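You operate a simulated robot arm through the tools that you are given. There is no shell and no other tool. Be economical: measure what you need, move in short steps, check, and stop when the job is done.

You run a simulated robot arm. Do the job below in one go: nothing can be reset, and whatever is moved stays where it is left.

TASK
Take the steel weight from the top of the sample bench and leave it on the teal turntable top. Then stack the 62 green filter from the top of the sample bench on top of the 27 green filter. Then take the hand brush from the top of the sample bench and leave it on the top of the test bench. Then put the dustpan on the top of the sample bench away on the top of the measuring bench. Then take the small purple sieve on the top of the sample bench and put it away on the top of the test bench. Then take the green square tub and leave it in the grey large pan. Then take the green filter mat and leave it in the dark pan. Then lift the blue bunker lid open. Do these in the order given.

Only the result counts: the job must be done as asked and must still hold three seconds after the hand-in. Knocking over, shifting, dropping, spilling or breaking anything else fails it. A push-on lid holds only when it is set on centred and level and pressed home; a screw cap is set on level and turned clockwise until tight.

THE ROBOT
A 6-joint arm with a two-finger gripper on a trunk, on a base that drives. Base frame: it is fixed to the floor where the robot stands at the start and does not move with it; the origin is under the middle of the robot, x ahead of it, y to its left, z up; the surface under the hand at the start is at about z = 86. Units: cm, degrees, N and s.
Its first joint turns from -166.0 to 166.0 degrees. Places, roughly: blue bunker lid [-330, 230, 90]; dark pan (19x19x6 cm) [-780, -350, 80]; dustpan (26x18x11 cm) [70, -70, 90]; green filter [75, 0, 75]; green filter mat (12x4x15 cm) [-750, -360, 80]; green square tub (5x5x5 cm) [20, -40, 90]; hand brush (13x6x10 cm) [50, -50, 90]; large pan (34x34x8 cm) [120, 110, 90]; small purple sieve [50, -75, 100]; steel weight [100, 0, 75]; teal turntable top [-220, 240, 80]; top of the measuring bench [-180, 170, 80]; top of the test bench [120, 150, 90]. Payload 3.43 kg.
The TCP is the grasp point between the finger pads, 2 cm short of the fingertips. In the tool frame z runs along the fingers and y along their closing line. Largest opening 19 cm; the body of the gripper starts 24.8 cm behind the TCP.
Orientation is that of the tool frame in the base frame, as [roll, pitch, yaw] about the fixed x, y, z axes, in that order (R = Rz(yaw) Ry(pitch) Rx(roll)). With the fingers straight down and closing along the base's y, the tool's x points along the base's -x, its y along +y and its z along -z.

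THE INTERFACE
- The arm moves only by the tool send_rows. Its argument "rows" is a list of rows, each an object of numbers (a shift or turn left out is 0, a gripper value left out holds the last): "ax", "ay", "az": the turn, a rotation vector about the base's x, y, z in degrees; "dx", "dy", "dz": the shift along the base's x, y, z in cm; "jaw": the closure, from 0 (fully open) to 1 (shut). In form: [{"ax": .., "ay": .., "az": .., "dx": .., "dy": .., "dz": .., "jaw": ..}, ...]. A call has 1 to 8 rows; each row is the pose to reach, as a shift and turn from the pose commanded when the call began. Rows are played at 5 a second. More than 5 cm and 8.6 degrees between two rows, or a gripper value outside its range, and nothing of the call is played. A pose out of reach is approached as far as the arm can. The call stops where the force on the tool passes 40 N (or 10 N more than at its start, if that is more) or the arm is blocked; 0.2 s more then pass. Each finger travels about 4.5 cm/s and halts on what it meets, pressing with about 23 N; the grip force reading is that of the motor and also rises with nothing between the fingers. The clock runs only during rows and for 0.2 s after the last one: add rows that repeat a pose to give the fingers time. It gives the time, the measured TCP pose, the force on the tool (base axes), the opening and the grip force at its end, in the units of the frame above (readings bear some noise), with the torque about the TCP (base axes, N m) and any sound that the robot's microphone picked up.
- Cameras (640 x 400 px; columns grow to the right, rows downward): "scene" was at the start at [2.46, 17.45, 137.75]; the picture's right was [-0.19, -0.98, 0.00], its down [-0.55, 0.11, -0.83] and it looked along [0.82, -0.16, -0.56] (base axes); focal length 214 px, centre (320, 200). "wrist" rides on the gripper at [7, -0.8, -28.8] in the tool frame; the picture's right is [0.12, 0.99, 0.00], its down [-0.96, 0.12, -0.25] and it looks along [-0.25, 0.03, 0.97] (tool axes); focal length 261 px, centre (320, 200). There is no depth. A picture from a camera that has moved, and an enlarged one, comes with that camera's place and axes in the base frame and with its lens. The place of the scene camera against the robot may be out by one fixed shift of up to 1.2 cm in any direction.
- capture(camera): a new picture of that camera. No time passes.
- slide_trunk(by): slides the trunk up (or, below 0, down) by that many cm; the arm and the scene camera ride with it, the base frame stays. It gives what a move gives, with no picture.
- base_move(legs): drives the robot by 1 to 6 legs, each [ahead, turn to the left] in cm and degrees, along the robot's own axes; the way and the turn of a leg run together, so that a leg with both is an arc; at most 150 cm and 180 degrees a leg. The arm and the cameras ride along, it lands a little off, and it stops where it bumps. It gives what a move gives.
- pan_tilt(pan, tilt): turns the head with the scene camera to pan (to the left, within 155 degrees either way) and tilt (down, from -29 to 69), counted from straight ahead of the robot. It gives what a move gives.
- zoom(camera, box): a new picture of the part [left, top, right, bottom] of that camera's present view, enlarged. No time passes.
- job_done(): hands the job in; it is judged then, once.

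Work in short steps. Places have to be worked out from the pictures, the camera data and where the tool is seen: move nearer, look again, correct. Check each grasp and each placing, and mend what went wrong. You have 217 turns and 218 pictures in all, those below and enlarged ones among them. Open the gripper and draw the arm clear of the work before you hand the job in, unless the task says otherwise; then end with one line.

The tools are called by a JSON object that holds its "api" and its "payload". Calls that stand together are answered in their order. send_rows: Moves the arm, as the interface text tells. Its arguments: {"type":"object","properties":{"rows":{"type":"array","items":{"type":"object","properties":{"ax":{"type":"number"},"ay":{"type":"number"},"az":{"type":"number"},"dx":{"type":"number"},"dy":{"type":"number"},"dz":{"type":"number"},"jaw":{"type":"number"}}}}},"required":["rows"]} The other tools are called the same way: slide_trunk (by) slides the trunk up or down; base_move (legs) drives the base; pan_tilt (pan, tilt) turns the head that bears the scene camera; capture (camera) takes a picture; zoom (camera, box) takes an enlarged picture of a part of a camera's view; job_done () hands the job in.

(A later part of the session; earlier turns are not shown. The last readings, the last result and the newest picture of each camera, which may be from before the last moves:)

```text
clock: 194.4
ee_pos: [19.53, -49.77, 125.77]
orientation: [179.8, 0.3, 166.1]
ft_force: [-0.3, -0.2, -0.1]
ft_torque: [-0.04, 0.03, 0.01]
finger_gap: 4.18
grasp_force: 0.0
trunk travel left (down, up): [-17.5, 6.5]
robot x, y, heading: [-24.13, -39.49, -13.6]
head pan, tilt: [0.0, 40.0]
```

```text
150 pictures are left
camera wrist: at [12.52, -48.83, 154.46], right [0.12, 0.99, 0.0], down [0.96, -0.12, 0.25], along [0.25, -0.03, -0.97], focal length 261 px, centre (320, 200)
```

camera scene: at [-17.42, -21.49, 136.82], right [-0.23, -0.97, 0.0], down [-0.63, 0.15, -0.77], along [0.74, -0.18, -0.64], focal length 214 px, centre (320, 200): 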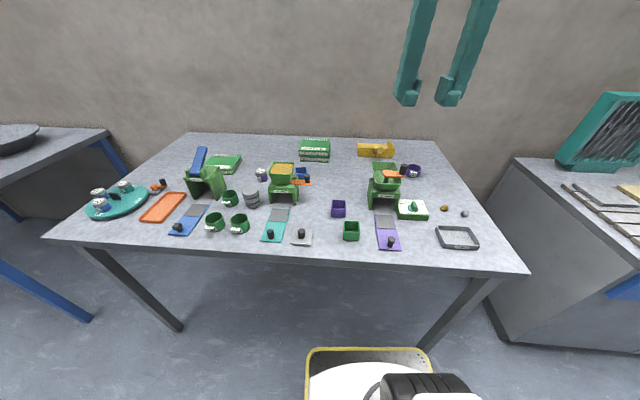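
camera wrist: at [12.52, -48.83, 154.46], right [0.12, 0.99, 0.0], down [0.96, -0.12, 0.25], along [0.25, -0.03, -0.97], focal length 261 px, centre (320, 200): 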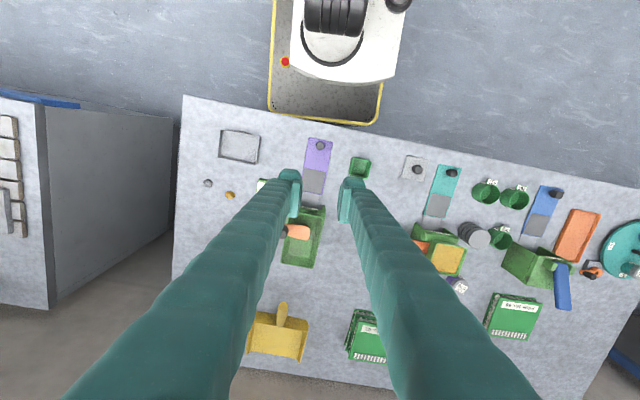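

The dustpan and the filter stack are as expected. I'll drive 12 cm closer and move the arm towards the dustpan handle.

{"api": "base_move", "payload": {"legs": [[12, 0]]}}

{"api": "send_rows", "payload": {"rows": [{"dx": 4, "dy": -1, "jaw": 0.7}, {"dx": 8, "dy": -2, "jaw": 0.6}, {"dx": 12, "dy": -3, "jaw": 0.6}, {"dx": 16, "dy": -5}, {"dx": 20, "dy": -7}, {"dx": 24, "dy": -9}, {"dx": 28, "dy": -11}]}}

{"api": "capture", "payload": {"camera": "wrist"}}

{"api": "zoom", "payload": {"camera": "scene", "box": [290, 100, 490, 260]}}

```text
clock: 195.6
ee_pos: [31.24, -52.49, 125.8]
orientation: [179.8, 0.3, 166.1]
ft_force: [-0.3, -0.3, -0.9]
ft_torque: [0.02, -0.07, 0.0]
finger_gap: 4.18
grasp_force: 0.0
trunk travel left (down, up): [-17.5, 6.5]
robot x, y, heading: [-12.92, -42.31, -13.3]
head pan, tilt: [0.0, 40.0]
```

```text
clock: 197.2
ee_pos: [59.42, -63.79, 125.79]
orientation: [179.8, 0.4, 166.1]
ft_force: [-0.8, 0.6, 0.5]
ft_torque: [-0.08, -0.25, -0.02]
finger_gap: 7.61
grasp_force: 0.0
trunk travel left (down, up): [-17.5, 6.5]
robot x, y, heading: [-12.93, -42.17, -13.7]
head pan, tilt: [0.0, 40.0]
```

```text
149 pictures are left
camera wrist: at [52.14, -62.8, 154.42], right [0.12, 0.99, 0.0], down [0.96, -0.12, 0.25], along [0.25, -0.03, -0.97], focal length 261 px, centre (320, 200)
```

wrist: 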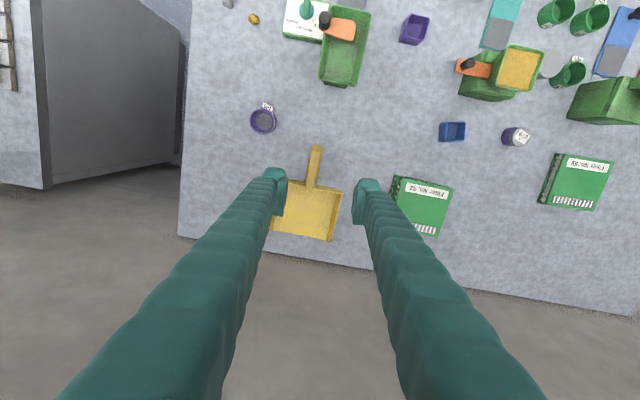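

```text
2.50 times, centred on (390, 180) of scene
camera zoom: at [-5.81, -24.25, 136.82], right [-0.23, -0.97, 0.0], down [-0.62, 0.15, -0.77], along [0.75, -0.18, -0.64], focal length 536 px, centre (145, 250)
```

zoom: 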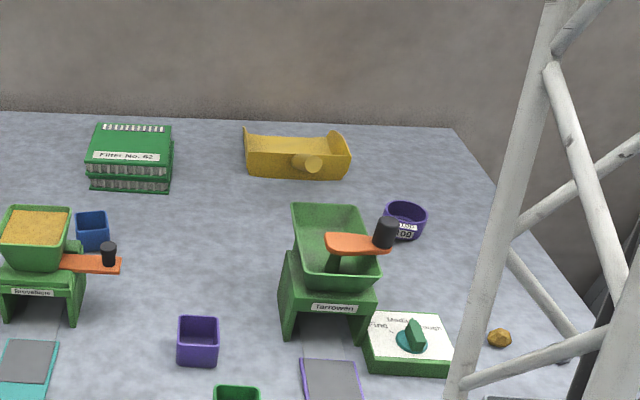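

The dustpan handle slopes from its end (55.5, -64, 94) to its base (65, -67, 90). I'll grip close to the base at (62, -66, 91.2) with a -3° turn, stopping at z 103 to check first.

{"api": "send_rows", "payload": {"rows": [{"dx": 1.3, "dy": -1.1, "dz": -3, "az": -3}, {"dx": 2.6, "dy": -2.2, "dz": -7, "az": -3}, {"dx": 2.6, "dy": -2.2, "dz": -12, "az": -3}, {"dx": 2.6, "dy": -2.2, "dz": -17, "az": -3}, {"dx": 2.6, "dy": -2.2, "dz": -22, "az": -3}, {"dx": 2.6, "dy": -2.2, "dz": -25, "az": -3}, {"dx": 2.6, "dy": -2.2, "dz": -25, "az": -3}]}}

{"api": "capture", "payload": {"camera": "wrist"}}

{"api": "zoom", "payload": {"camera": "scene", "box": [340, 80, 460, 180]}}

```text
clock: 198.8
ee_pos: [61.82, -65.66, 100.72]
orientation: [179.8, 0.3, 163.2]
ft_force: [-0.2, -0.1, 0.4]
ft_torque: [0.05, 0.01, -0.03]
finger_gap: 7.59
grasp_force: 0.0
trunk travel left (down, up): [-17.5, 6.5]
robot x, y, heading: [-12.74, -42.1, -13.3]
head pan, tilt: [0.0, 40.0]
```

```text
147 pictures are left
camera wrist: at [54.62, -64.37, 129.42], right [0.17, 0.98, 0.0], down [0.95, -0.17, 0.25], along [0.25, -0.04, -0.97], focal length 261 px, centre (320, 200)
```

wrist: 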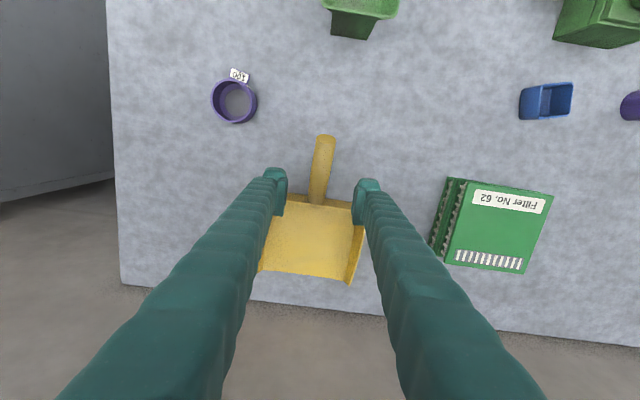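

```text
4.00 times, centred on (400, 130) of scene
camera zoom: at [-5.74, -24.28, 136.82], right [-0.23, -0.97, 0.0], down [-0.63, 0.15, -0.77], along [0.74, -0.18, -0.64], focal length 858 px, centre (0, 480)
```

zoom: 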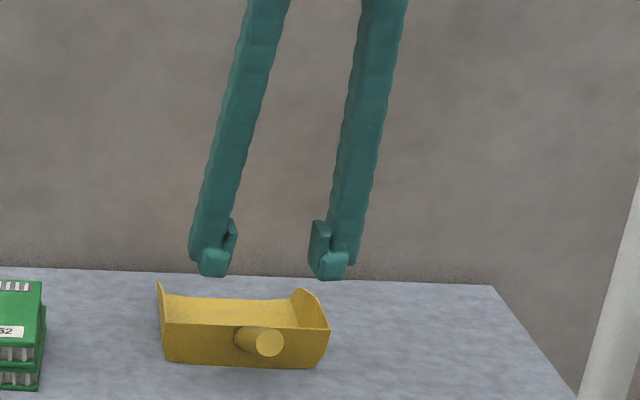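

The gripper is centred across the handle, but the pads could touch the pan's back wall. I'll shift 1.4 cm toward the handle end and go down to TCP 91.8.

{"api": "send_rows", "payload": {"rows": [{"dx": -1.4, "dy": 0.2}, {"dx": -1.4, "dy": 0.2, "dz": -4}, {"dx": -1.4, "dy": 0.2, "dz": -7}, {"dx": -1.4, "dy": 0.2, "dz": -9}, {"dx": -1.4, "dy": 0.2, "dz": -9}]}}

{"api": "zoom", "payload": {"camera": "wrist", "box": [220, 100, 420, 250]}}

{"api": "zoom", "payload": {"camera": "scene", "box": [340, 80, 460, 180]}}

```text
clock: 200.0
ee_pos: [60.37, -65.46, 91.96]
orientation: [179.7, 0.2, 163.1]
ft_force: [0.5, 0.2, 0.3]
ft_torque: [0.01, 0.01, -0.04]
finger_gap: 7.58
grasp_force: 0.1
trunk travel left (down, up): [-17.5, 6.5]
robot x, y, heading: [-12.41, -42.23, -13.3]
head pan, tilt: [0.0, 40.0]
```

```text
2.67 times, centred on (320, 175) of wrist
camera zoom: at [53.31, -64.15, 120.48], right [0.17, 0.98, 0.0], down [0.95, -0.17, 0.25], along [0.25, -0.04, -0.97], focal length 695 px, centre (320, 267)
```

zoom: 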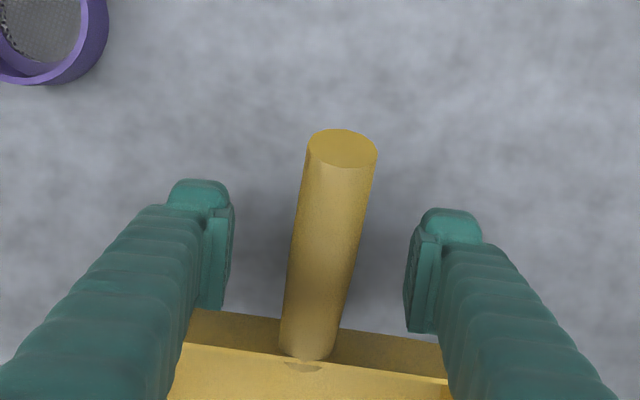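

```text
4.00 times, centred on (400, 130) of scene
camera zoom: at [-5.74, -24.28, 136.82], right [-0.23, -0.97, 0.0], down [-0.63, 0.15, -0.77], along [0.74, -0.18, -0.64], focal length 858 px, centre (0, 480)
```

zoom: 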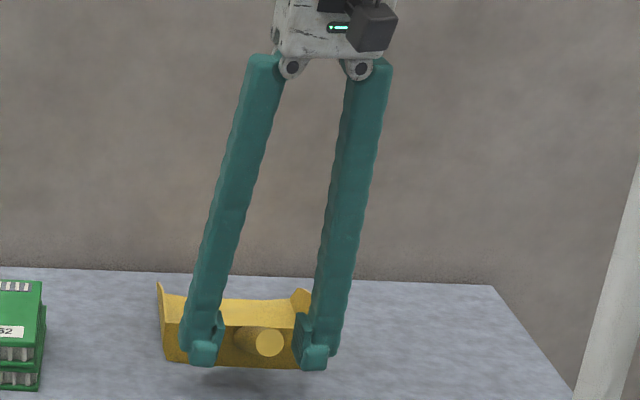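

The handle is between the pads and clear of the wall. I'll close, then lift slightly and check for droop.

{"api": "send_rows", "payload": {"rows": [{"jaw": 0.7}, {"jaw": 0.78}, {"jaw": 0.86}, {"jaw": 0.95}, {"jaw": 1}, {"jaw": 1}]}}

{"api": "send_rows", "payload": {"rows": [{"dz": 0.8}, {"dz": 2}, {"dz": 4}, {"dz": 4}]}}

{"api": "zoom", "payload": {"camera": "scene", "box": [340, 80, 460, 180]}}

{"api": "zoom", "payload": {"camera": "wrist", "box": [220, 100, 420, 250]}}

```text
clock: 201.4
ee_pos: [60.35, -65.47, 91.82]
orientation: [179.7, 0.3, 163.1]
ft_force: [-1.0, 0.7, 0.0]
ft_torque: [-0.14, 0.0, -0.12]
finger_gap: 2.41
grasp_force: 23.1
trunk travel left (down, up): [-17.5, 6.5]
robot x, y, heading: [-12.43, -42.03, -13.3]
head pan, tilt: [0.0, 40.0]
```

```text
clock: 202.4
ee_pos: [60.45, -65.61, 95.73]
orientation: [179.8, 0.3, 163.1]
ft_force: [0.0, 0.6, -1.2]
ft_torque: [0.08, 0.26, 0.02]
finger_gap: 2.39
grasp_force: 23.1
trunk travel left (down, up): [-17.5, 6.5]
robot x, y, heading: [-12.81, -42.06, -13.4]
head pan, tilt: [0.0, 40.0]
```

```text
4.00 times, centred on (400, 130) of scene
camera zoom: at [-5.74, -24.28, 136.82], right [-0.23, -0.97, 0.0], down [-0.63, 0.15, -0.77], along [0.74, -0.18, -0.64], focal length 858 px, centre (0, 480)
```

zoom: 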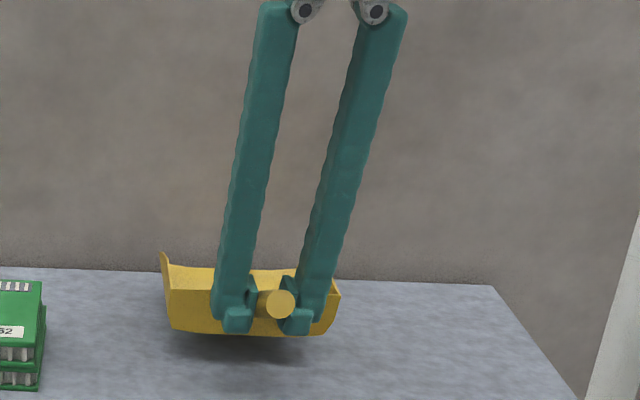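

```text
2.67 times, centred on (320, 175) of wrist
camera zoom: at [53.37, -64.27, 124.42], right [0.17, 0.98, 0.0], down [0.95, -0.17, 0.25], along [0.25, -0.04, -0.97], focal length 695 px, centre (320, 267)
```

zoom: 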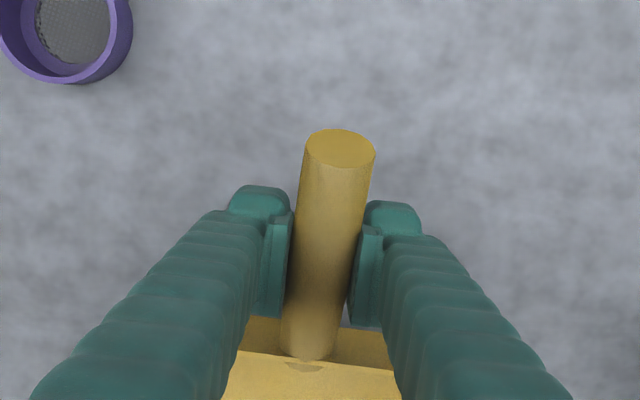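

The dustpan is held without droop. I'll lift, retract and drive to the south side of the measuring bench.

{"api": "send_rows", "payload": {"rows": [{"dz": 5}, {"dz": 10}, {"dz": 15}, {"dz": 20}, {"dz": 25}, {"dz": 30}, {"dz": 31, "dx": -4, "dy": 2}, {"dz": 31, "dx": -8, "dy": 4}]}}

{"api": "send_rows", "payload": {"rows": [{"dx": -4, "dy": 2}, {"dx": -8, "dy": 4}, {"dx": -12, "dy": 6}, {"dx": -16, "dy": 8}, {"dx": -20, "dy": 9}]}}

{"api": "base_move", "payload": {"legs": [[-30, 0], [0, 145.3], [100, 0], [60, 0], [0, -50]]}}

{"api": "pan_tilt", "payload": {"pan": 0, "tilt": 35}}

{"api": "capture", "payload": {"camera": "scene"}}

{"api": "capture", "payload": {"camera": "wrist"}}

```text
clock: 204.2
ee_pos: [52.43, -61.44, 127.09]
orientation: [179.8, 0.2, 163.2]
ft_force: [1.6, -0.5, -3.1]
ft_torque: [0.15, 0.48, -0.02]
finger_gap: 2.36
grasp_force: 23.4
trunk travel left (down, up): [-17.5, 6.5]
robot x, y, heading: [-12.61, -42.15, -13.3]
head pan, tilt: [0.0, 40.0]
```

```text
clock: 205.4
ee_pos: [32.67, -52.53, 126.65]
orientation: [179.8, 0.2, 163.1]
ft_force: [1.0, 0.6, -3.1]
ft_torque: [0.15, 0.51, 0.0]
finger_gap: 2.37
grasp_force: 22.9
trunk travel left (down, up): [-17.5, 6.5]
robot x, y, heading: [-12.41, -42.01, -13.3]
head pan, tilt: [0.0, 40.0]
```

```text
clock: 224.1
ee_pos: [-156.41, 121.95, 126.8]
orientation: [179.8, 0.3, -95.7]
ft_force: [0.5, 0.1, -2.1]
ft_torque: [-0.27, 0.03, 0.01]
finger_gap: 2.31
grasp_force: 22.8
trunk travel left (down, up): [-17.5, 6.5]
robot x, y, heading: [-157.64, 75.4, 88.1]
head pan, tilt: [0.0, 40.0]
```

```text
clock: 224.7
ee_pos: [-156.48, 122.0, 126.69]
orientation: [179.8, 0.4, -95.6]
ft_force: [0.5, 0.0, -1.7]
ft_torque: [-0.22, 0.04, -0.02]
finger_gap: 2.26
grasp_force: 22.8
trunk travel left (down, up): [-17.5, 6.5]
robot x, y, heading: [-157.6, 75.43, 87.9]
head pan, tilt: [0.0, 35.0]
```

```text
141 pictures are left
camera scene: at [-177.74, 78.53, 137.57], right [1.0, -0.04, 0.0], down [-0.02, -0.57, -0.82], along [0.03, 0.82, -0.57], focal length 214 px, centre (320, 200)
```

scene: 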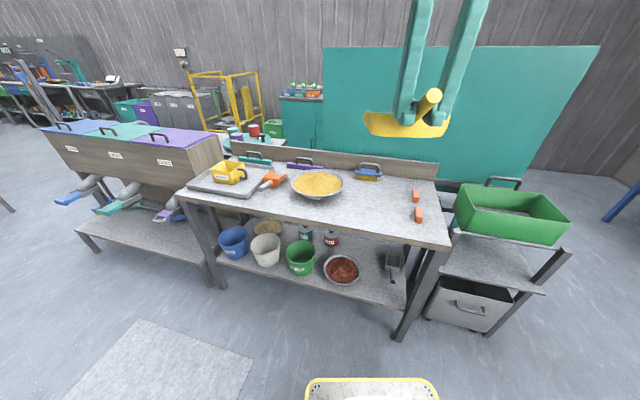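

```text
140 pictures are left
camera wrist: at [-156.16, 114.88, 155.36], right [-1.0, -0.02, 0.0], down [-0.02, 0.97, 0.25], along [-0.01, 0.25, -0.97], focal length 261 px, centre (320, 200)
```

wrist: 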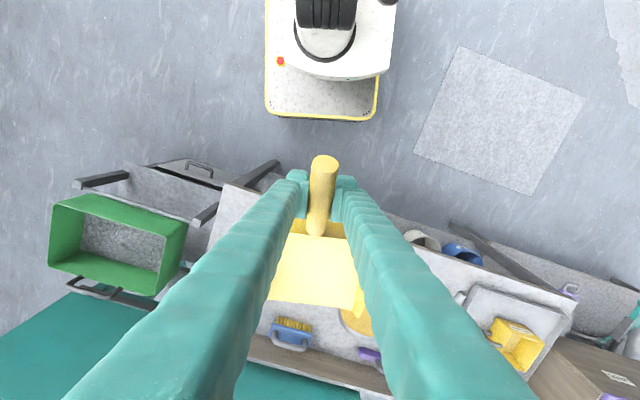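

The measuring bench has a free strip about 30 cm wide between the bowl of powder and the orange blocks. I'll move the TCP to about (-153.7, 147.4) and turn -16° so the dustpan lies across the bench.

{"api": "send_rows", "payload": {"rows": [{"dx": 0.5, "dy": 4.5, "az": -3}, {"dx": 1, "dy": 9, "az": -6}, {"dx": 1.4, "dy": 13, "az": -9}, {"dx": 1.8, "dy": 17, "az": -12}, {"dx": 2.3, "dy": 21.5, "az": -15}, {"dx": 2.7, "dy": 25.4, "az": -16}, {"dx": 2.7, "dy": 25.4, "az": -16, "dz": -4}, {"dx": 2.7, "dy": 25.4, "az": -16, "dz": -9}]}}

{"api": "capture", "payload": {"camera": "wrist"}}

{"api": "capture", "payload": {"camera": "scene"}}

```text
clock: 226.5
ee_pos: [-153.6, 147.47, 117.87]
orientation: [179.7, 0.3, -111.8]
ft_force: [-0.1, 0.4, -2.1]
ft_torque: [-0.1, 0.08, -0.01]
finger_gap: 2.24
grasp_force: 22.6
trunk travel left (down, up): [-17.5, 6.5]
robot x, y, heading: [-157.56, 75.32, 87.7]
head pan, tilt: [0.0, 35.0]
```

```text
139 pictures are left
camera wrist: at [-155.25, 140.51, 146.53], right [-0.97, 0.26, 0.0], down [0.25, 0.93, 0.25], along [0.06, 0.25, -0.97], focal length 261 px, centre (320, 200)
```

wrist: 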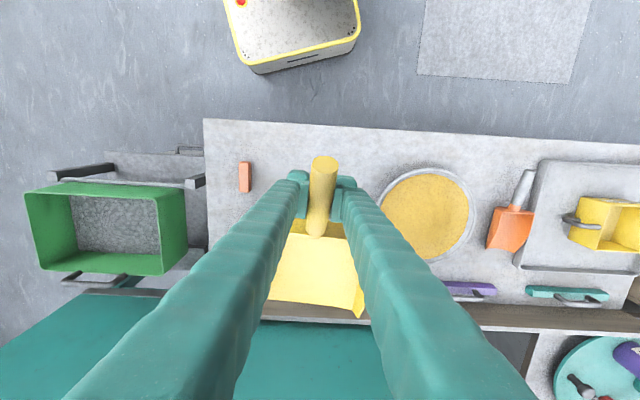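

```text
138 pictures are left
camera scene: at [-177.74, 78.53, 137.59], right [1.0, -0.04, 0.0], down [-0.02, -0.57, -0.82], along [0.03, 0.82, -0.57], focal length 214 px, centre (320, 200)
```

scene: 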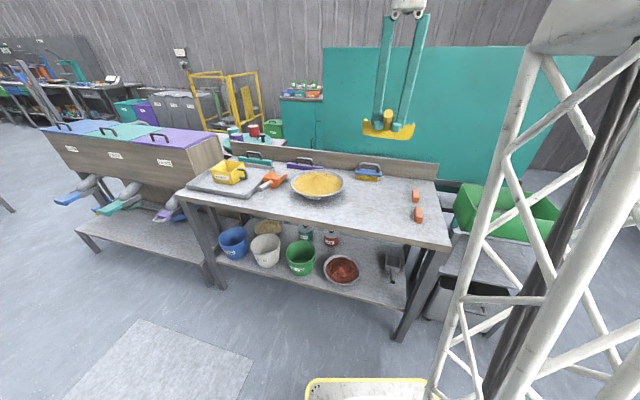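

The footprint is clear of everything, so I'll shift 1.5 cm away from the bowl and lower in steps.

{"api": "send_rows", "payload": {"rows": [{"dx": 1.4, "dy": -0.4, "dz": -4}, {"dx": 1.4, "dy": -0.4, "dz": -8}, {"dx": 1.4, "dy": -0.4, "dz": -12}, {"dx": 1.4, "dy": -0.4, "dz": -16}, {"dx": 1.4, "dy": -0.4, "dz": -20}, {"dx": 1.4, "dy": -0.4, "dz": -22.5}, {"dx": 1.4, "dy": -0.4, "dz": -22.5}]}}

{"api": "zoom", "payload": {"camera": "scene", "box": [290, 100, 470, 260]}}

{"api": "capture", "payload": {"camera": "wrist"}}

```text
clock: 228.1
ee_pos: [-152.49, 146.81, 95.24]
orientation: [179.7, 0.4, -111.7]
ft_force: [-0.3, 0.0, -2.5]
ft_torque: [-0.22, 0.12, 0.01]
finger_gap: 2.24
grasp_force: 22.8
trunk travel left (down, up): [-17.5, 6.5]
robot x, y, heading: [-157.73, 75.38, 87.7]
head pan, tilt: [0.0, 35.0]
```

```text
2.50 times, centred on (380, 180) of scene
camera zoom: at [-177.73, 78.54, 137.58], right [1.0, -0.04, 0.0], down [-0.02, -0.57, -0.82], along [0.03, 0.82, -0.57], focal length 536 px, centre (170, 250)
```

zoom: 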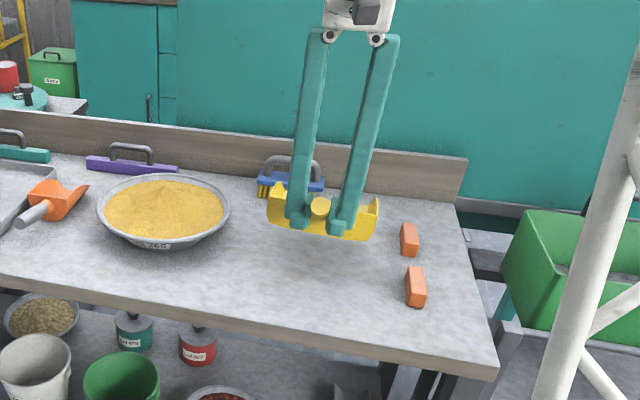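

```text
136 pictures are left
camera wrist: at [-154.19, 139.92, 123.82], right [-0.97, 0.26, 0.0], down [0.25, 0.93, 0.25], along [0.06, 0.25, -0.97], focal length 261 px, centre (320, 200)
```

wrist: 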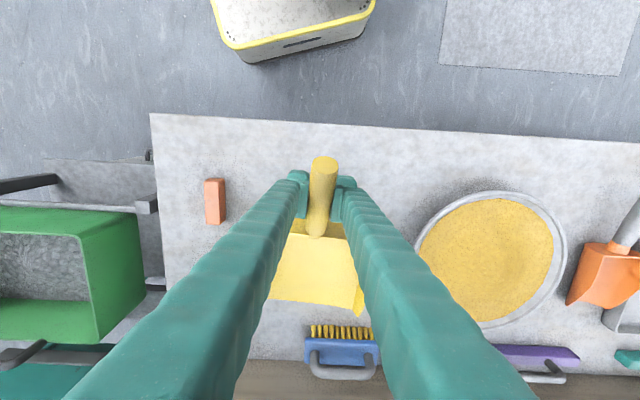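

Clear all around. I'll keep lowering toward contact.

{"api": "send_rows", "payload": {"rows": [{"dz": -1.5}, {"dz": -3}, {"dz": -4}, {"dz": -5}, {"dz": -5}]}}

{"api": "zoom", "payload": {"camera": "scene", "box": [340, 130, 440, 220]}}

```text
clock: 229.3
ee_pos: [-152.3, 147.07, 90.25]
orientation: [179.7, 0.3, -111.8]
ft_force: [0.0, -0.4, -2.5]
ft_torque: [-0.2, 0.09, -0.03]
finger_gap: 2.26
grasp_force: 22.6
trunk travel left (down, up): [-17.5, 6.5]
robot x, y, heading: [-157.79, 75.77, 87.7]
head pan, tilt: [0.0, 35.0]
```

```text
4.44 times, centred on (390, 175) of scene
camera zoom: at [-177.73, 78.54, 137.58], right [1.0, -0.04, 0.0], down [-0.02, -0.57, -0.82], along [0.03, 0.82, -0.57], focal length 953 px, centre (9, 311)
```

zoom: 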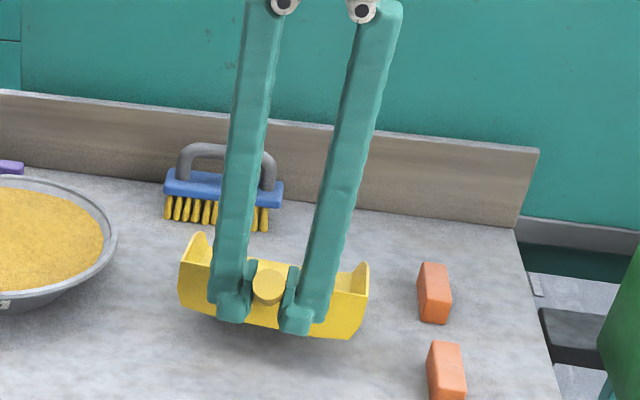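

{"api": "send_rows", "payload": {"rows": [{"dz": -0.6}, {"dz": -1.2}, {"dz": -1.8}, {"dz": -2.4}, {"dz": -2.4}]}}

{"api": "zoom", "payload": {"camera": "scene", "box": [340, 130, 440, 220]}}

```text
clock: 230.5
ee_pos: [-152.27, 147.22, 87.91]
orientation: [179.8, 0.3, -111.7]
ft_force: [-0.4, -1.8, 2.9]
ft_torque: [0.44, -0.3, -0.03]
finger_gap: 2.22
grasp_force: 22.4
trunk travel left (down, up): [-17.5, 6.5]
robot x, y, heading: [-157.77, 75.72, 87.5]
head pan, tilt: [0.0, 35.0]
```

```text
4.44 times, centred on (390, 175) of scene
camera zoom: at [-177.74, 78.52, 137.58], right [1.0, -0.04, 0.0], down [-0.02, -0.57, -0.82], along [0.03, 0.82, -0.57], focal length 953 px, centre (9, 311)
```

zoom: 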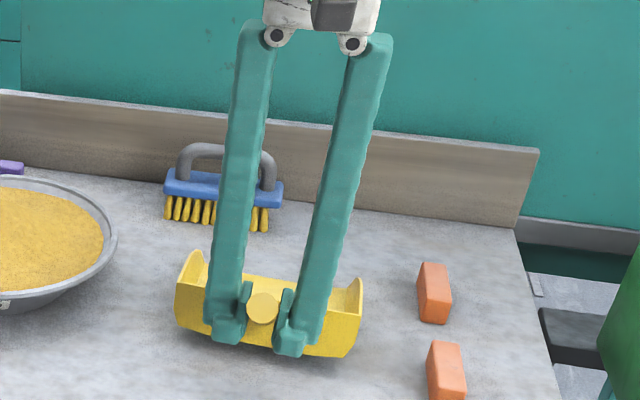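

Contact is starting, probably at the pan's far edge. I'll lower another 0.8 cm gently to settle it.

{"api": "send_rows", "payload": {"rows": [{"dz": -0.3}, {"dz": -0.6}, {"dz": -0.9}, {"dz": -0.9}]}}

```text
clock: 231.5
ee_pos: [-152.47, 147.02, 86.92]
orientation: [179.8, 0.3, -111.7]
ft_force: [0.2, -0.3, 1.4]
ft_torque: [0.4, -0.15, -0.01]
finger_gap: 2.21
grasp_force: 22.4
trunk travel left (down, up): [-17.5, 6.5]
robot x, y, heading: [-157.57, 75.55, 87.8]
head pan, tilt: [0.0, 35.0]
```

{"api": "send_rows", "payload": {"rows": [{"dz": -0.3}, {"dz": -0.6}, {"dz": -0.9}, {"dz": -0.9}]}}

{"api": "zoom", "payload": {"camera": "scene", "box": [340, 130, 440, 220]}}

```text
clock: 232.5
ee_pos: [-152.48, 146.96, 86.03]
orientation: [179.7, 0.3, -111.7]
ft_force: [-0.9, -1.5, 1.8]
ft_torque: [0.37, -0.22, -0.04]
finger_gap: 2.17
grasp_force: 23.5
trunk travel left (down, up): [-17.5, 6.5]
robot x, y, heading: [-157.66, 75.67, 87.5]
head pan, tilt: [0.0, 35.0]
```

```text
4.44 times, centred on (390, 175) of scene
camera zoom: at [-177.74, 78.53, 137.57], right [1.0, -0.04, 0.0], down [-0.02, -0.57, -0.82], along [0.03, 0.82, -0.57], focal length 953 px, centre (9, 311)
```

zoom: 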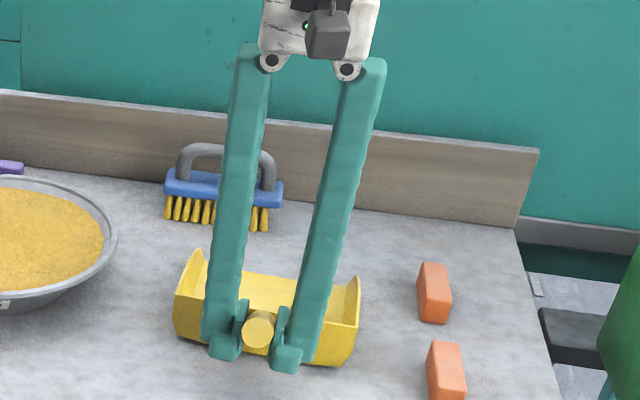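

{"api": "send_rows", "payload": {"rows": [{"dz": -0.3}, {"dz": -0.6}, {"dz": -0.9}, {"dz": -0.9}]}}

{"api": "zoom", "payload": {"camera": "scene", "box": [340, 130, 440, 220]}}

```text
clock: 233.5
ee_pos: [-152.58, 146.96, 85.27]
orientation: [179.7, 0.4, -111.7]
ft_force: [-7.5, -11.5, 30.8]
ft_torque: [0.74, -0.3, 0.07]
finger_gap: 2.19
grasp_force: 23.0
trunk travel left (down, up): [-17.5, 6.5]
robot x, y, heading: [-157.59, 75.58, 88.1]
head pan, tilt: [0.0, 35.0]
```

```text
4.44 times, centred on (390, 175) of scene
camera zoom: at [-177.77, 78.38, 137.6], right [1.0, -0.04, 0.0], down [-0.02, -0.57, -0.82], along [0.03, 0.82, -0.57], focal length 953 px, centre (9, 311)
```

zoom: 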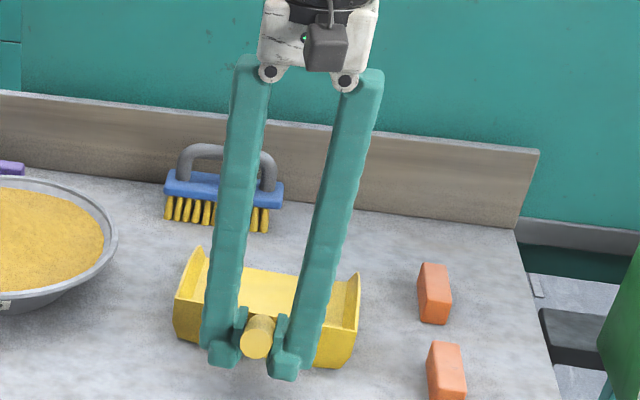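

Seated flat at 30 N. I'll ease up, release and rise.

{"api": "send_rows", "payload": {"rows": [{"dz": 0.3}, {"dz": 0.4, "jaw": 0.85}, {"dz": 0.4, "jaw": 0.76}, {"dz": 0.4, "jaw": 0.7}, {"dz": 0.4, "jaw": 0.7}]}}

{"api": "send_rows", "payload": {"rows": [{"dz": 2}, {"dz": 6}, {"dz": 11}, {"dz": 16}, {"dz": 21}, {"dz": 26}, {"dz": 31}, {"dz": 36}]}}

{"api": "zoom", "payload": {"camera": "scene", "box": [290, 130, 470, 260]}}

```text
clock: 234.7
ee_pos: [-152.4, 147.11, 85.51]
orientation: [179.7, 0.3, -111.7]
ft_force: [-0.2, 0.0, 0.1]
ft_torque: [0.01, -0.03, 0.02]
finger_gap: 5.67
grasp_force: 0.1
trunk travel left (down, up): [-17.5, 6.5]
robot x, y, heading: [-157.54, 75.69, 87.7]
head pan, tilt: [0.0, 35.0]
```

```text
clock: 236.5
ee_pos: [-152.15, 146.81, 121.25]
orientation: [179.8, 0.2, -111.7]
ft_force: [-0.1, 0.3, 0.2]
ft_torque: [-0.05, 0.03, -0.01]
finger_gap: 5.71
grasp_force: 0.0
trunk travel left (down, up): [-17.5, 6.5]
robot x, y, heading: [-157.76, 75.48, 87.7]
head pan, tilt: [0.0, 35.0]
```

```text
3.08 times, centred on (380, 195) of scene
camera zoom: at [-177.74, 78.55, 137.57], right [1.0, -0.04, 0.0], down [-0.02, -0.57, -0.82], along [0.03, 0.82, -0.57], focal length 660 px, centre (135, 215)
```

zoom: 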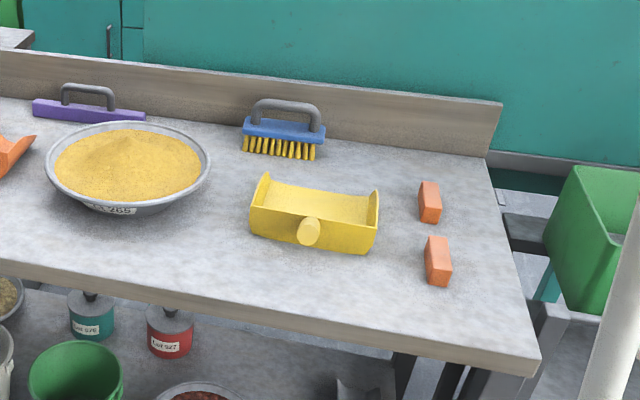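

The dustpan sits well on the measuring bench. I'll retract and drive back to the sample bench for the small purple sieve near (48.5, -75.7).

{"api": "send_rows", "payload": {"rows": [{"dz": 3, "dy": -3.5, "dx": -0.5, "az": 4}, {"dz": 5, "dy": -8, "dx": -1, "az": 8}, {"dz": 5, "dy": -12.5, "dx": -1.5, "az": 12}, {"dz": 5, "dy": -17, "dx": -2.2, "az": 16}, {"dz": 5, "dy": -21.5, "dx": -3, "az": 19}, {"dz": 5, "dy": -26, "dx": -3.7, "az": 19}]}}

{"api": "base_move", "payload": {"legs": [[0, -131.3], [100, 0], [60, 0], [0, 30], [28, 0]]}}

{"api": "pan_tilt", "payload": {"pan": -10, "tilt": 45}}

{"api": "capture", "payload": {"camera": "wrist"}}

{"api": "capture", "payload": {"camera": "scene"}}

```text
clock: 237.9
ee_pos: [-155.84, 121.4, 126.34]
orientation: [179.7, 0.2, -92.7]
ft_force: [-0.2, 1.1, -0.5]
ft_torque: [-0.28, -0.03, 0.01]
finger_gap: 5.68
grasp_force: 0.1
trunk travel left (down, up): [-17.5, 6.5]
robot x, y, heading: [-157.5, 75.56, 87.9]
head pan, tilt: [0.0, 35.0]
```

```text
clock: 254.8
ee_pos: [31.2, -46.48, 126.43]
orientation: [179.7, 0.2, 168.6]
ft_force: [-0.5, -0.6, -0.9]
ft_torque: [-0.02, -0.01, 0.01]
finger_gap: 5.71
grasp_force: 0.1
trunk travel left (down, up): [-17.5, 6.5]
robot x, y, heading: [-13.73, -37.5, -10.9]
head pan, tilt: [0.0, 35.0]
```

```text
clock: 255.6
ee_pos: [31.31, -46.45, 126.39]
orientation: [179.8, 0.3, 168.5]
ft_force: [-0.4, -0.2, 0.4]
ft_torque: [-0.04, 0.0, 0.0]
finger_gap: 5.71
grasp_force: 0.1
trunk travel left (down, up): [-17.5, 6.5]
robot x, y, heading: [-13.63, -37.98, -11.1]
head pan, tilt: [-10.0, 45.0]
```

```text
130 pictures are left
camera wrist: at [24.02, -45.89, 155.0], right [0.08, 1.0, 0.0], down [0.96, -0.08, 0.25], along [0.25, -0.02, -0.97], focal length 261 px, centre (320, 200)
```

wrist: 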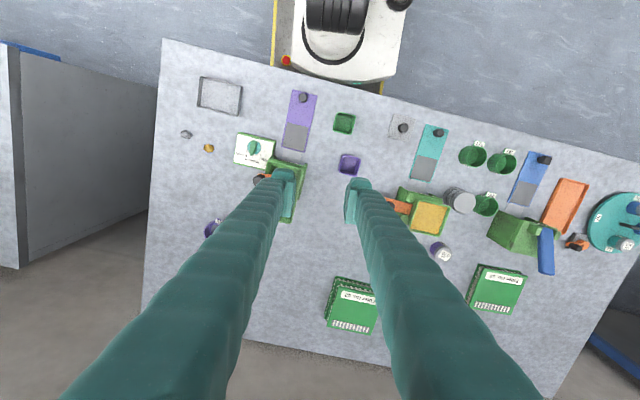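

```text
129 pictures are left
camera scene: at [-8.36, -20.61, 136.1], right [-0.36, -0.93, 0.0], down [-0.66, 0.25, -0.71], along [0.66, -0.25, -0.71], focal length 214 px, centre (320, 200)
```

scene: 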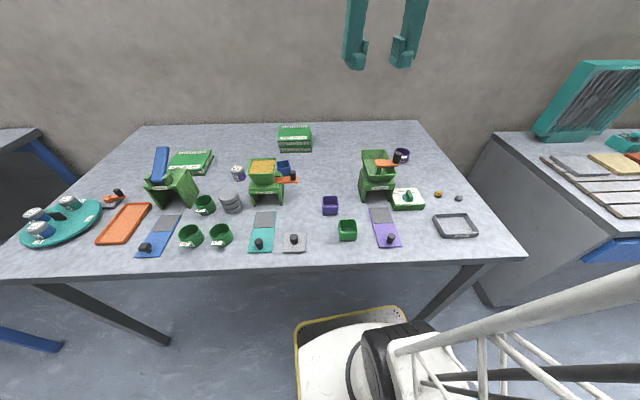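

The purple sieve is visible behind the press. I'll move above it, high at first, with a 10 cm opening.

{"api": "send_rows", "payload": {"rows": [{"dx": 2.5, "dy": -4, "jaw": 0.6}, {"dx": 5, "dy": -8, "jaw": 0.47}, {"dx": 7.5, "dy": -12}, {"dx": 10, "dy": -16}, {"dx": 12.5, "dy": -20.5}, {"dx": 15, "dy": -25}, {"dx": 17.2, "dy": -29.2}, {"dx": 17.2, "dy": -29.2, "dz": -4}]}}

{"api": "capture", "payload": {"camera": "wrist"}}

```text
refused: row 5 steps farther than a row can; nothing moved
```

```text
128 pictures are left
camera wrist: at [24.02, -45.89, 155.0], right [0.08, 1.0, 0.0], down [0.96, -0.08, 0.25], along [0.25, -0.02, -0.97], focal length 261 px, centre (320, 200)
```

wrist: 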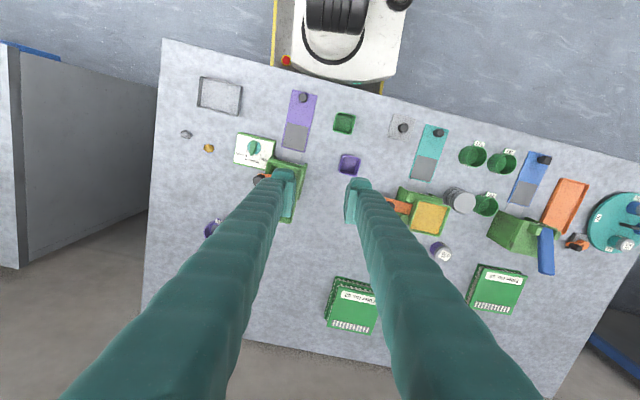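

One row was slightly too long, so I'll resend with even steps.

{"api": "send_rows", "payload": {"rows": [{"dx": 2.4, "dy": -4.1, "jaw": 0.6}, {"dx": 4.8, "dy": -8.2, "jaw": 0.47}, {"dx": 7.2, "dy": -12.3}, {"dx": 9.6, "dy": -16.4}, {"dx": 12, "dy": -20.5}, {"dx": 14.5, "dy": -24.6}, {"dx": 17.2, "dy": -28.7}, {"dx": 17.2, "dy": -29.2, "dz": -4}]}}

{"api": "capture", "payload": {"camera": "wrist"}}

```text
clock: 257.4
ee_pos: [48.63, -75.97, 122.22]
orientation: [179.6, 0.2, 168.5]
ft_force: [0.2, -0.4, 0.7]
ft_torque: [0.06, 0.06, 0.01]
finger_gap: 10.08
grasp_force: 0.1
trunk travel left (down, up): [-17.5, 6.5]
robot x, y, heading: [-13.62, -37.39, -10.8]
head pan, tilt: [-10.0, 45.0]
```

```text
127 pictures are left
camera wrist: at [41.34, -75.28, 150.81], right [0.08, 1.0, 0.0], down [0.96, -0.08, 0.25], along [0.25, -0.02, -0.97], focal length 261 px, centre (320, 200)
```

wrist: 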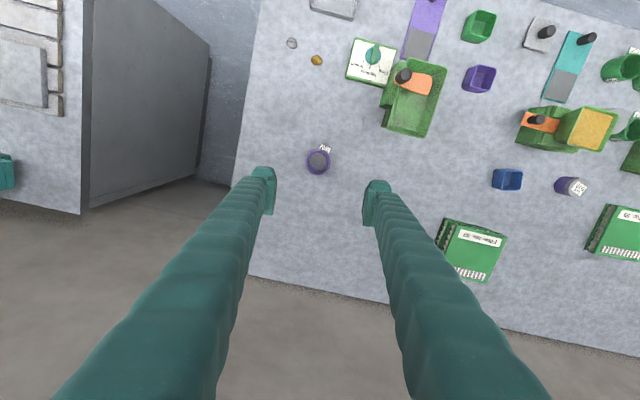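

The sieve is centred at about (47.8, -76.0). I'll lower to about z 98 and check.

{"api": "send_rows", "payload": {"rows": [{"dx": -0.7, "dz": -4}, {"dx": -0.7, "dz": -9}, {"dx": -0.7, "dz": -14}, {"dx": -0.7, "dz": -19}, {"dx": -0.7, "dz": -24}, {"dx": -0.7, "dz": -24}]}}

{"api": "zoom", "payload": {"camera": "wrist", "box": [220, 80, 420, 230]}}

{"api": "zoom", "payload": {"camera": "scene", "box": [350, 90, 460, 210]}}

```text
clock: 258.8
ee_pos: [47.84, -75.88, 98.58]
orientation: [179.8, 0.4, 168.5]
ft_force: [0.5, 0.2, -0.2]
ft_torque: [-0.02, -0.03, -0.02]
finger_gap: 10.08
grasp_force: 0.1
trunk travel left (down, up): [-17.5, 6.5]
robot x, y, heading: [-13.39, -37.55, -11.0]
head pan, tilt: [-10.0, 45.0]
```

```text
2.67 times, centred on (320, 155) of wrist
camera zoom: at [40.68, -75.25, 127.13], right [0.08, 1.0, 0.0], down [0.96, -0.08, 0.25], along [0.25, -0.02, -0.97], focal length 695 px, centre (320, 320)
```

zoom: 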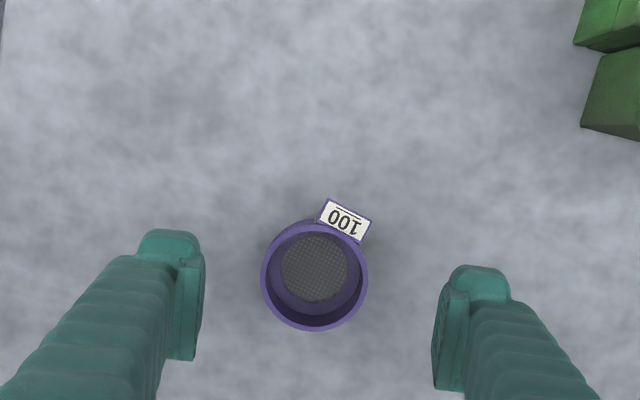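

```text
3.33 times, centred on (405, 150) of scene
camera zoom: at [-8.37, -20.63, 136.1], right [-0.36, -0.93, 0.0], down [-0.66, 0.25, -0.71], along [0.66, -0.25, -0.71], focal length 715 px, centre (37, 367)
```

zoom: 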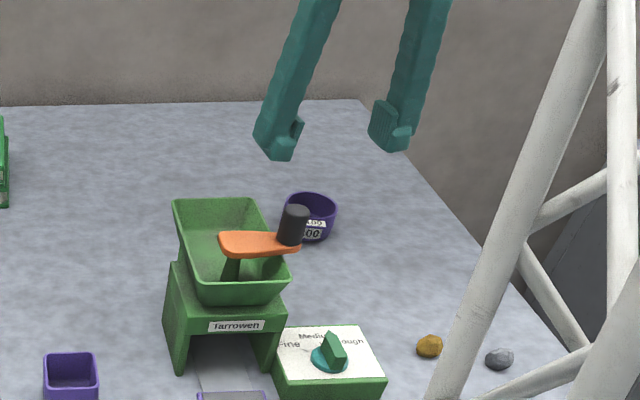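

Well centred. I'll lower to TCP z 89.2 and close.

{"api": "send_rows", "payload": {"rows": [{"dy": -0.2, "dz": -4}, {"dy": -0.2, "dz": -7}, {"dy": -0.2, "dz": -9.4}, {"dy": -0.2, "dz": -9.4}]}}

{"api": "send_rows", "payload": {"rows": [{"jaw": 0.55}, {"jaw": 0.62}, {"jaw": 0.69}, {"jaw": 0.76}, {"jaw": 0.8}, {"jaw": 0.8}]}}

{"api": "zoom", "payload": {"camera": "wrist", "box": [220, 80, 420, 230]}}

```text
clock: 259.8
ee_pos: [47.76, -76.22, 88.96]
orientation: [179.8, 0.3, 168.5]
ft_force: [0.5, -0.9, 0.1]
ft_torque: [-0.01, 0.0, -0.01]
finger_gap: 10.07
grasp_force: 0.0
trunk travel left (down, up): [-17.5, 6.5]
robot x, y, heading: [-13.29, -37.49, -11.0]
head pan, tilt: [-10.0, 45.0]
```

```text
clock: 261.1
ee_pos: [47.83, -76.01, 88.86]
orientation: [179.8, 0.3, 168.6]
ft_force: [0.7, 0.0, -0.9]
ft_torque: [-0.02, 0.03, 0.01]
finger_gap: 5.65
grasp_force: 22.7
trunk travel left (down, up): [-17.5, 6.5]
robot x, y, heading: [-13.54, -37.71, -11.0]
head pan, tilt: [-10.0, 45.0]
```

```text
2.67 times, centred on (320, 155) of wrist
camera zoom: at [40.62, -75.58, 117.53], right [0.08, 1.0, 0.0], down [0.96, -0.08, 0.25], along [0.25, -0.02, -0.97], focal length 695 px, centre (320, 320)
```

zoom: 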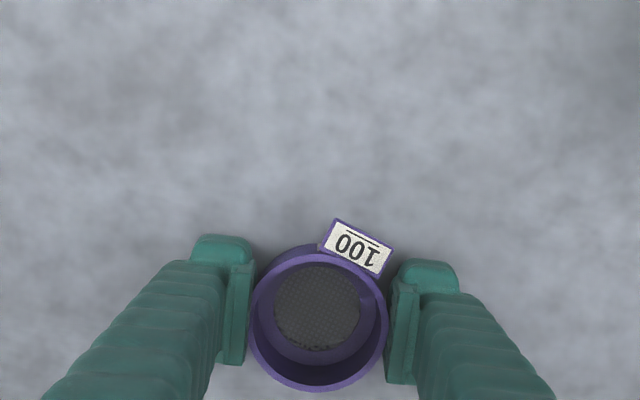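

Gripped at 5.65 cm. I'll lift, retract and drive to the test bench.

{"api": "send_rows", "payload": {"rows": [{"dz": 2}, {"dz": 6}, {"dz": 11}, {"dz": 16}, {"dz": 21}, {"dz": 26}, {"dz": 31}, {"dz": 36}]}}

{"api": "zoom", "payload": {"camera": "wrist", "box": [220, 80, 420, 230]}}

{"api": "send_rows", "payload": {"rows": [{"dx": -2.4, "dy": 4.1}, {"dx": -4.8, "dy": 8.2}, {"dx": -7.2, "dy": 12.3}, {"dx": -9.6, "dy": 16.4}, {"dx": -12, "dy": 20.5}, {"dx": -14.5, "dy": 24.6}, {"dx": -17.2, "dy": 28.7}]}}

{"api": "base_move", "payload": {"legs": [[-15, 0], [0, 101], [150, 0], [0, -54], [97, 0], [0, -53]]}}

{"api": "pan_tilt", "payload": {"pan": 0, "tilt": 45}}

{"api": "capture", "payload": {"camera": "scene"}}

{"api": "capture", "payload": {"camera": "wrist"}}

```text
clock: 262.9
ee_pos: [47.79, -75.83, 125.49]
orientation: [179.8, 0.3, 168.5]
ft_force: [0.2, -1.0, -0.1]
ft_torque: [0.01, 0.03, 0.0]
finger_gap: 5.68
grasp_force: 23.1
trunk travel left (down, up): [-17.5, 6.5]
robot x, y, heading: [-13.3, -37.52, -11.4]
head pan, tilt: [-10.0, 45.0]
```

```text
2.67 times, centred on (320, 155) of wrist
camera zoom: at [40.63, -75.27, 154.19], right [0.08, 1.0, 0.0], down [0.96, -0.08, 0.25], along [0.25, -0.02, -0.97], focal length 695 px, centre (320, 320)
```

zoom: 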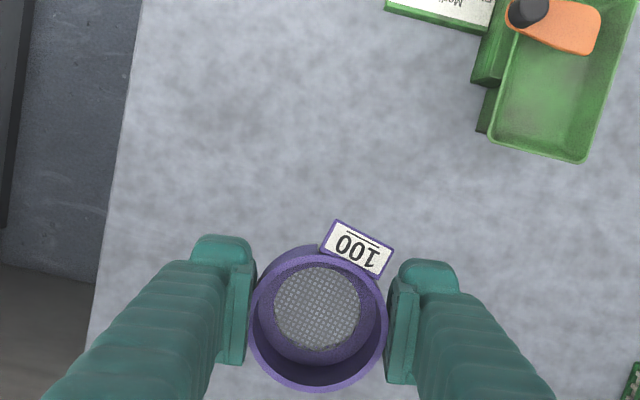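

```text
clock: 264.6
ee_pos: [30.28, -47.47, 125.18]
orientation: [180.0, 0.2, 168.4]
ft_force: [0.7, 0.3, -1.7]
ft_torque: [0.14, 0.19, 0.0]
finger_gap: 5.68
grasp_force: 23.0
trunk travel left (down, up): [-17.5, 6.5]
robot x, y, heading: [-13.69, -37.62, -11.0]
head pan, tilt: [-10.0, 45.0]
```

```text
clock: 287.2
ee_pos: [89.64, 158.19, 125.13]
orientation: [179.8, 0.3, 163.2]
ft_force: [0.4, 0.8, -0.8]
ft_torque: [-0.01, 0.0, -0.02]
finger_gap: 5.61
grasp_force: 22.8
trunk travel left (down, up): [-17.5, 6.5]
robot x, y, heading: [46.74, 171.88, -16.4]
head pan, tilt: [-10.0, 45.0]
```

```text
clock: 288.0
ee_pos: [89.62, 158.14, 125.3]
orientation: [179.7, 0.4, 163.1]
ft_force: [-0.2, 0.0, -0.9]
ft_torque: [0.04, 0.0, 0.01]
finger_gap: 5.59
grasp_force: 23.0
trunk travel left (down, up): [-17.5, 6.5]
robot x, y, heading: [46.61, 172.01, -16.3]
head pan, tilt: [0.0, 45.0]
```

```text
122 pictures are left
camera scene: at [54.17, 189.76, 136.1], right [-0.28, -0.96, 0.0], down [-0.68, 0.2, -0.71], along [0.68, -0.2, -0.71], focal length 214 px, centre (320, 200)
```

scene: 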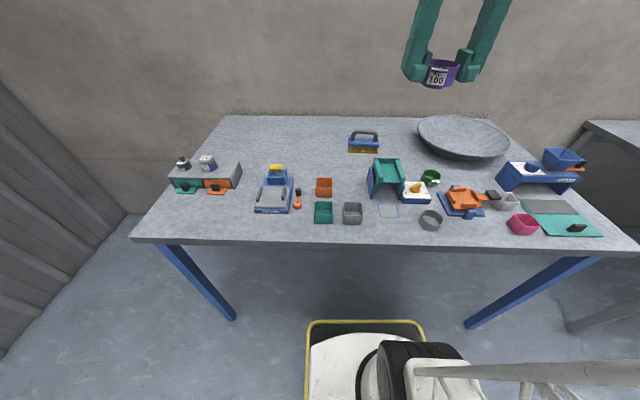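

```text
121 pictures are left
camera wrist: at [82.49, 159.43, 153.82], right [0.17, 0.98, 0.0], down [0.95, -0.17, 0.25], along [0.25, -0.04, -0.97], focal length 261 px, centre (320, 200)
```

wrist: 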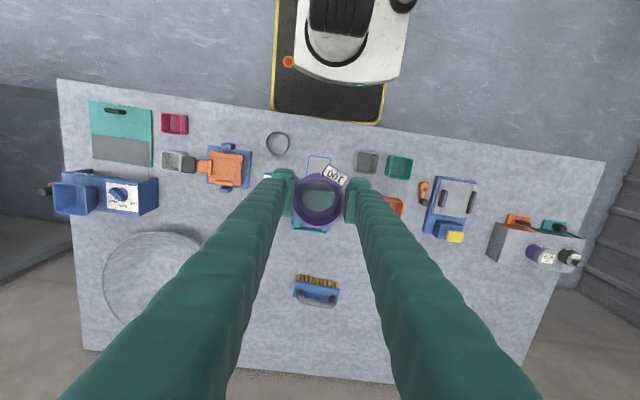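

Free spot at about (124, 172), between the orange tub and the wall and left of the brush. I'll move over it and lower.

{"api": "send_rows", "payload": {"rows": [{"dx": 4.3, "dy": 1.75}, {"dx": 8.6, "dy": 3.5}, {"dx": 12.9, "dy": 5.25}, {"dx": 17.2, "dy": 7}, {"dx": 21.5, "dy": 8.75}, {"dx": 25.8, "dy": 10.5}, {"dx": 30.1, "dy": 12.25}, {"dx": 34.4, "dy": 14}]}}

{"api": "send_rows", "payload": {"rows": [{"dz": -5}, {"dz": -10}, {"dz": -15}, {"dz": -20}, {"dz": -25}, {"dz": -30}, {"dz": -33}, {"dz": -33}]}}

{"api": "capture", "payload": {"camera": "scene"}}

```text
clock: 289.8
ee_pos: [123.95, 171.92, 124.74]
orientation: [179.6, 0.3, 163.2]
ft_force: [-1.3, 0.2, 0.4]
ft_torque: [0.03, -0.27, 0.0]
finger_gap: 5.61
grasp_force: 22.7
trunk travel left (down, up): [-17.5, 6.5]
robot x, y, heading: [46.66, 172.29, -16.0]
head pan, tilt: [0.0, 45.0]
```

```text
clock: 291.6
ee_pos: [124.18, 172.28, 92.1]
orientation: [179.8, 0.2, 163.1]
ft_force: [0.0, -0.4, 0.2]
ft_torque: [-0.03, -0.02, 0.0]
finger_gap: 5.61
grasp_force: 22.7
trunk travel left (down, up): [-17.5, 6.5]
robot x, y, heading: [46.97, 171.61, -16.6]
head pan, tilt: [0.0, 45.0]
```

```text
120 pictures are left
camera scene: at [54.19, 189.78, 136.09], right [-0.28, -0.96, 0.0], down [-0.68, 0.2, -0.71], along [0.68, -0.2, -0.71], focal length 214 px, centre (320, 200)
```

scene: 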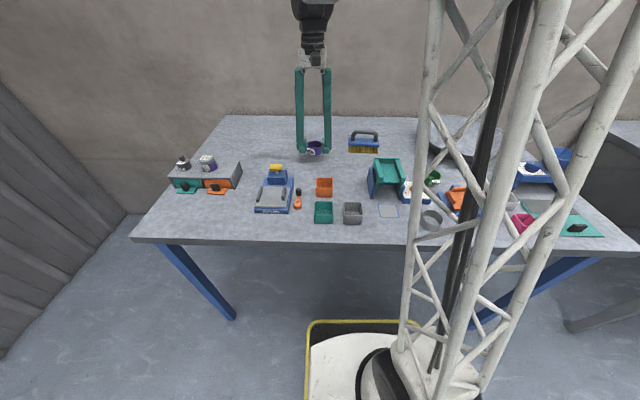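

Sieve bottom is about 3 cm above the bench, so I'll lower gently to contact at around TCP 88.9.

{"api": "send_rows", "payload": {"rows": [{"dz": -1}, {"dz": -2}, {"dz": -2.5}, {"dz": -3}, {"dz": -3.3}, {"dz": -3.3}]}}

```text
clock: 293.0
ee_pos: [124.12, 172.21, 88.87]
orientation: [179.9, 0.3, 163.2]
ft_force: [0.6, 0.2, -0.6]
ft_torque: [-0.02, -0.05, 0.02]
finger_gap: 5.56
grasp_force: 22.8
trunk travel left (down, up): [-17.5, 6.5]
robot x, y, heading: [46.77, 172.14, -16.3]
head pan, tilt: [0.0, 45.0]
```

{"api": "send_rows", "payload": {"rows": [{"dz": -0.25}, {"dz": -0.5}, {"dz": -0.7}, {"dz": -0.7}]}}

```text
clock: 294.0
ee_pos: [124.14, 172.12, 88.42]
orientation: [179.8, 0.3, 163.3]
ft_force: [-3.7, 2.0, 21.9]
ft_torque: [-0.02, 0.01, 0.04]
finger_gap: 5.62
grasp_force: 23.0
trunk travel left (down, up): [-17.5, 6.5]
robot x, y, heading: [46.86, 172.02, -16.6]
head pan, tilt: [0.0, 45.0]
```

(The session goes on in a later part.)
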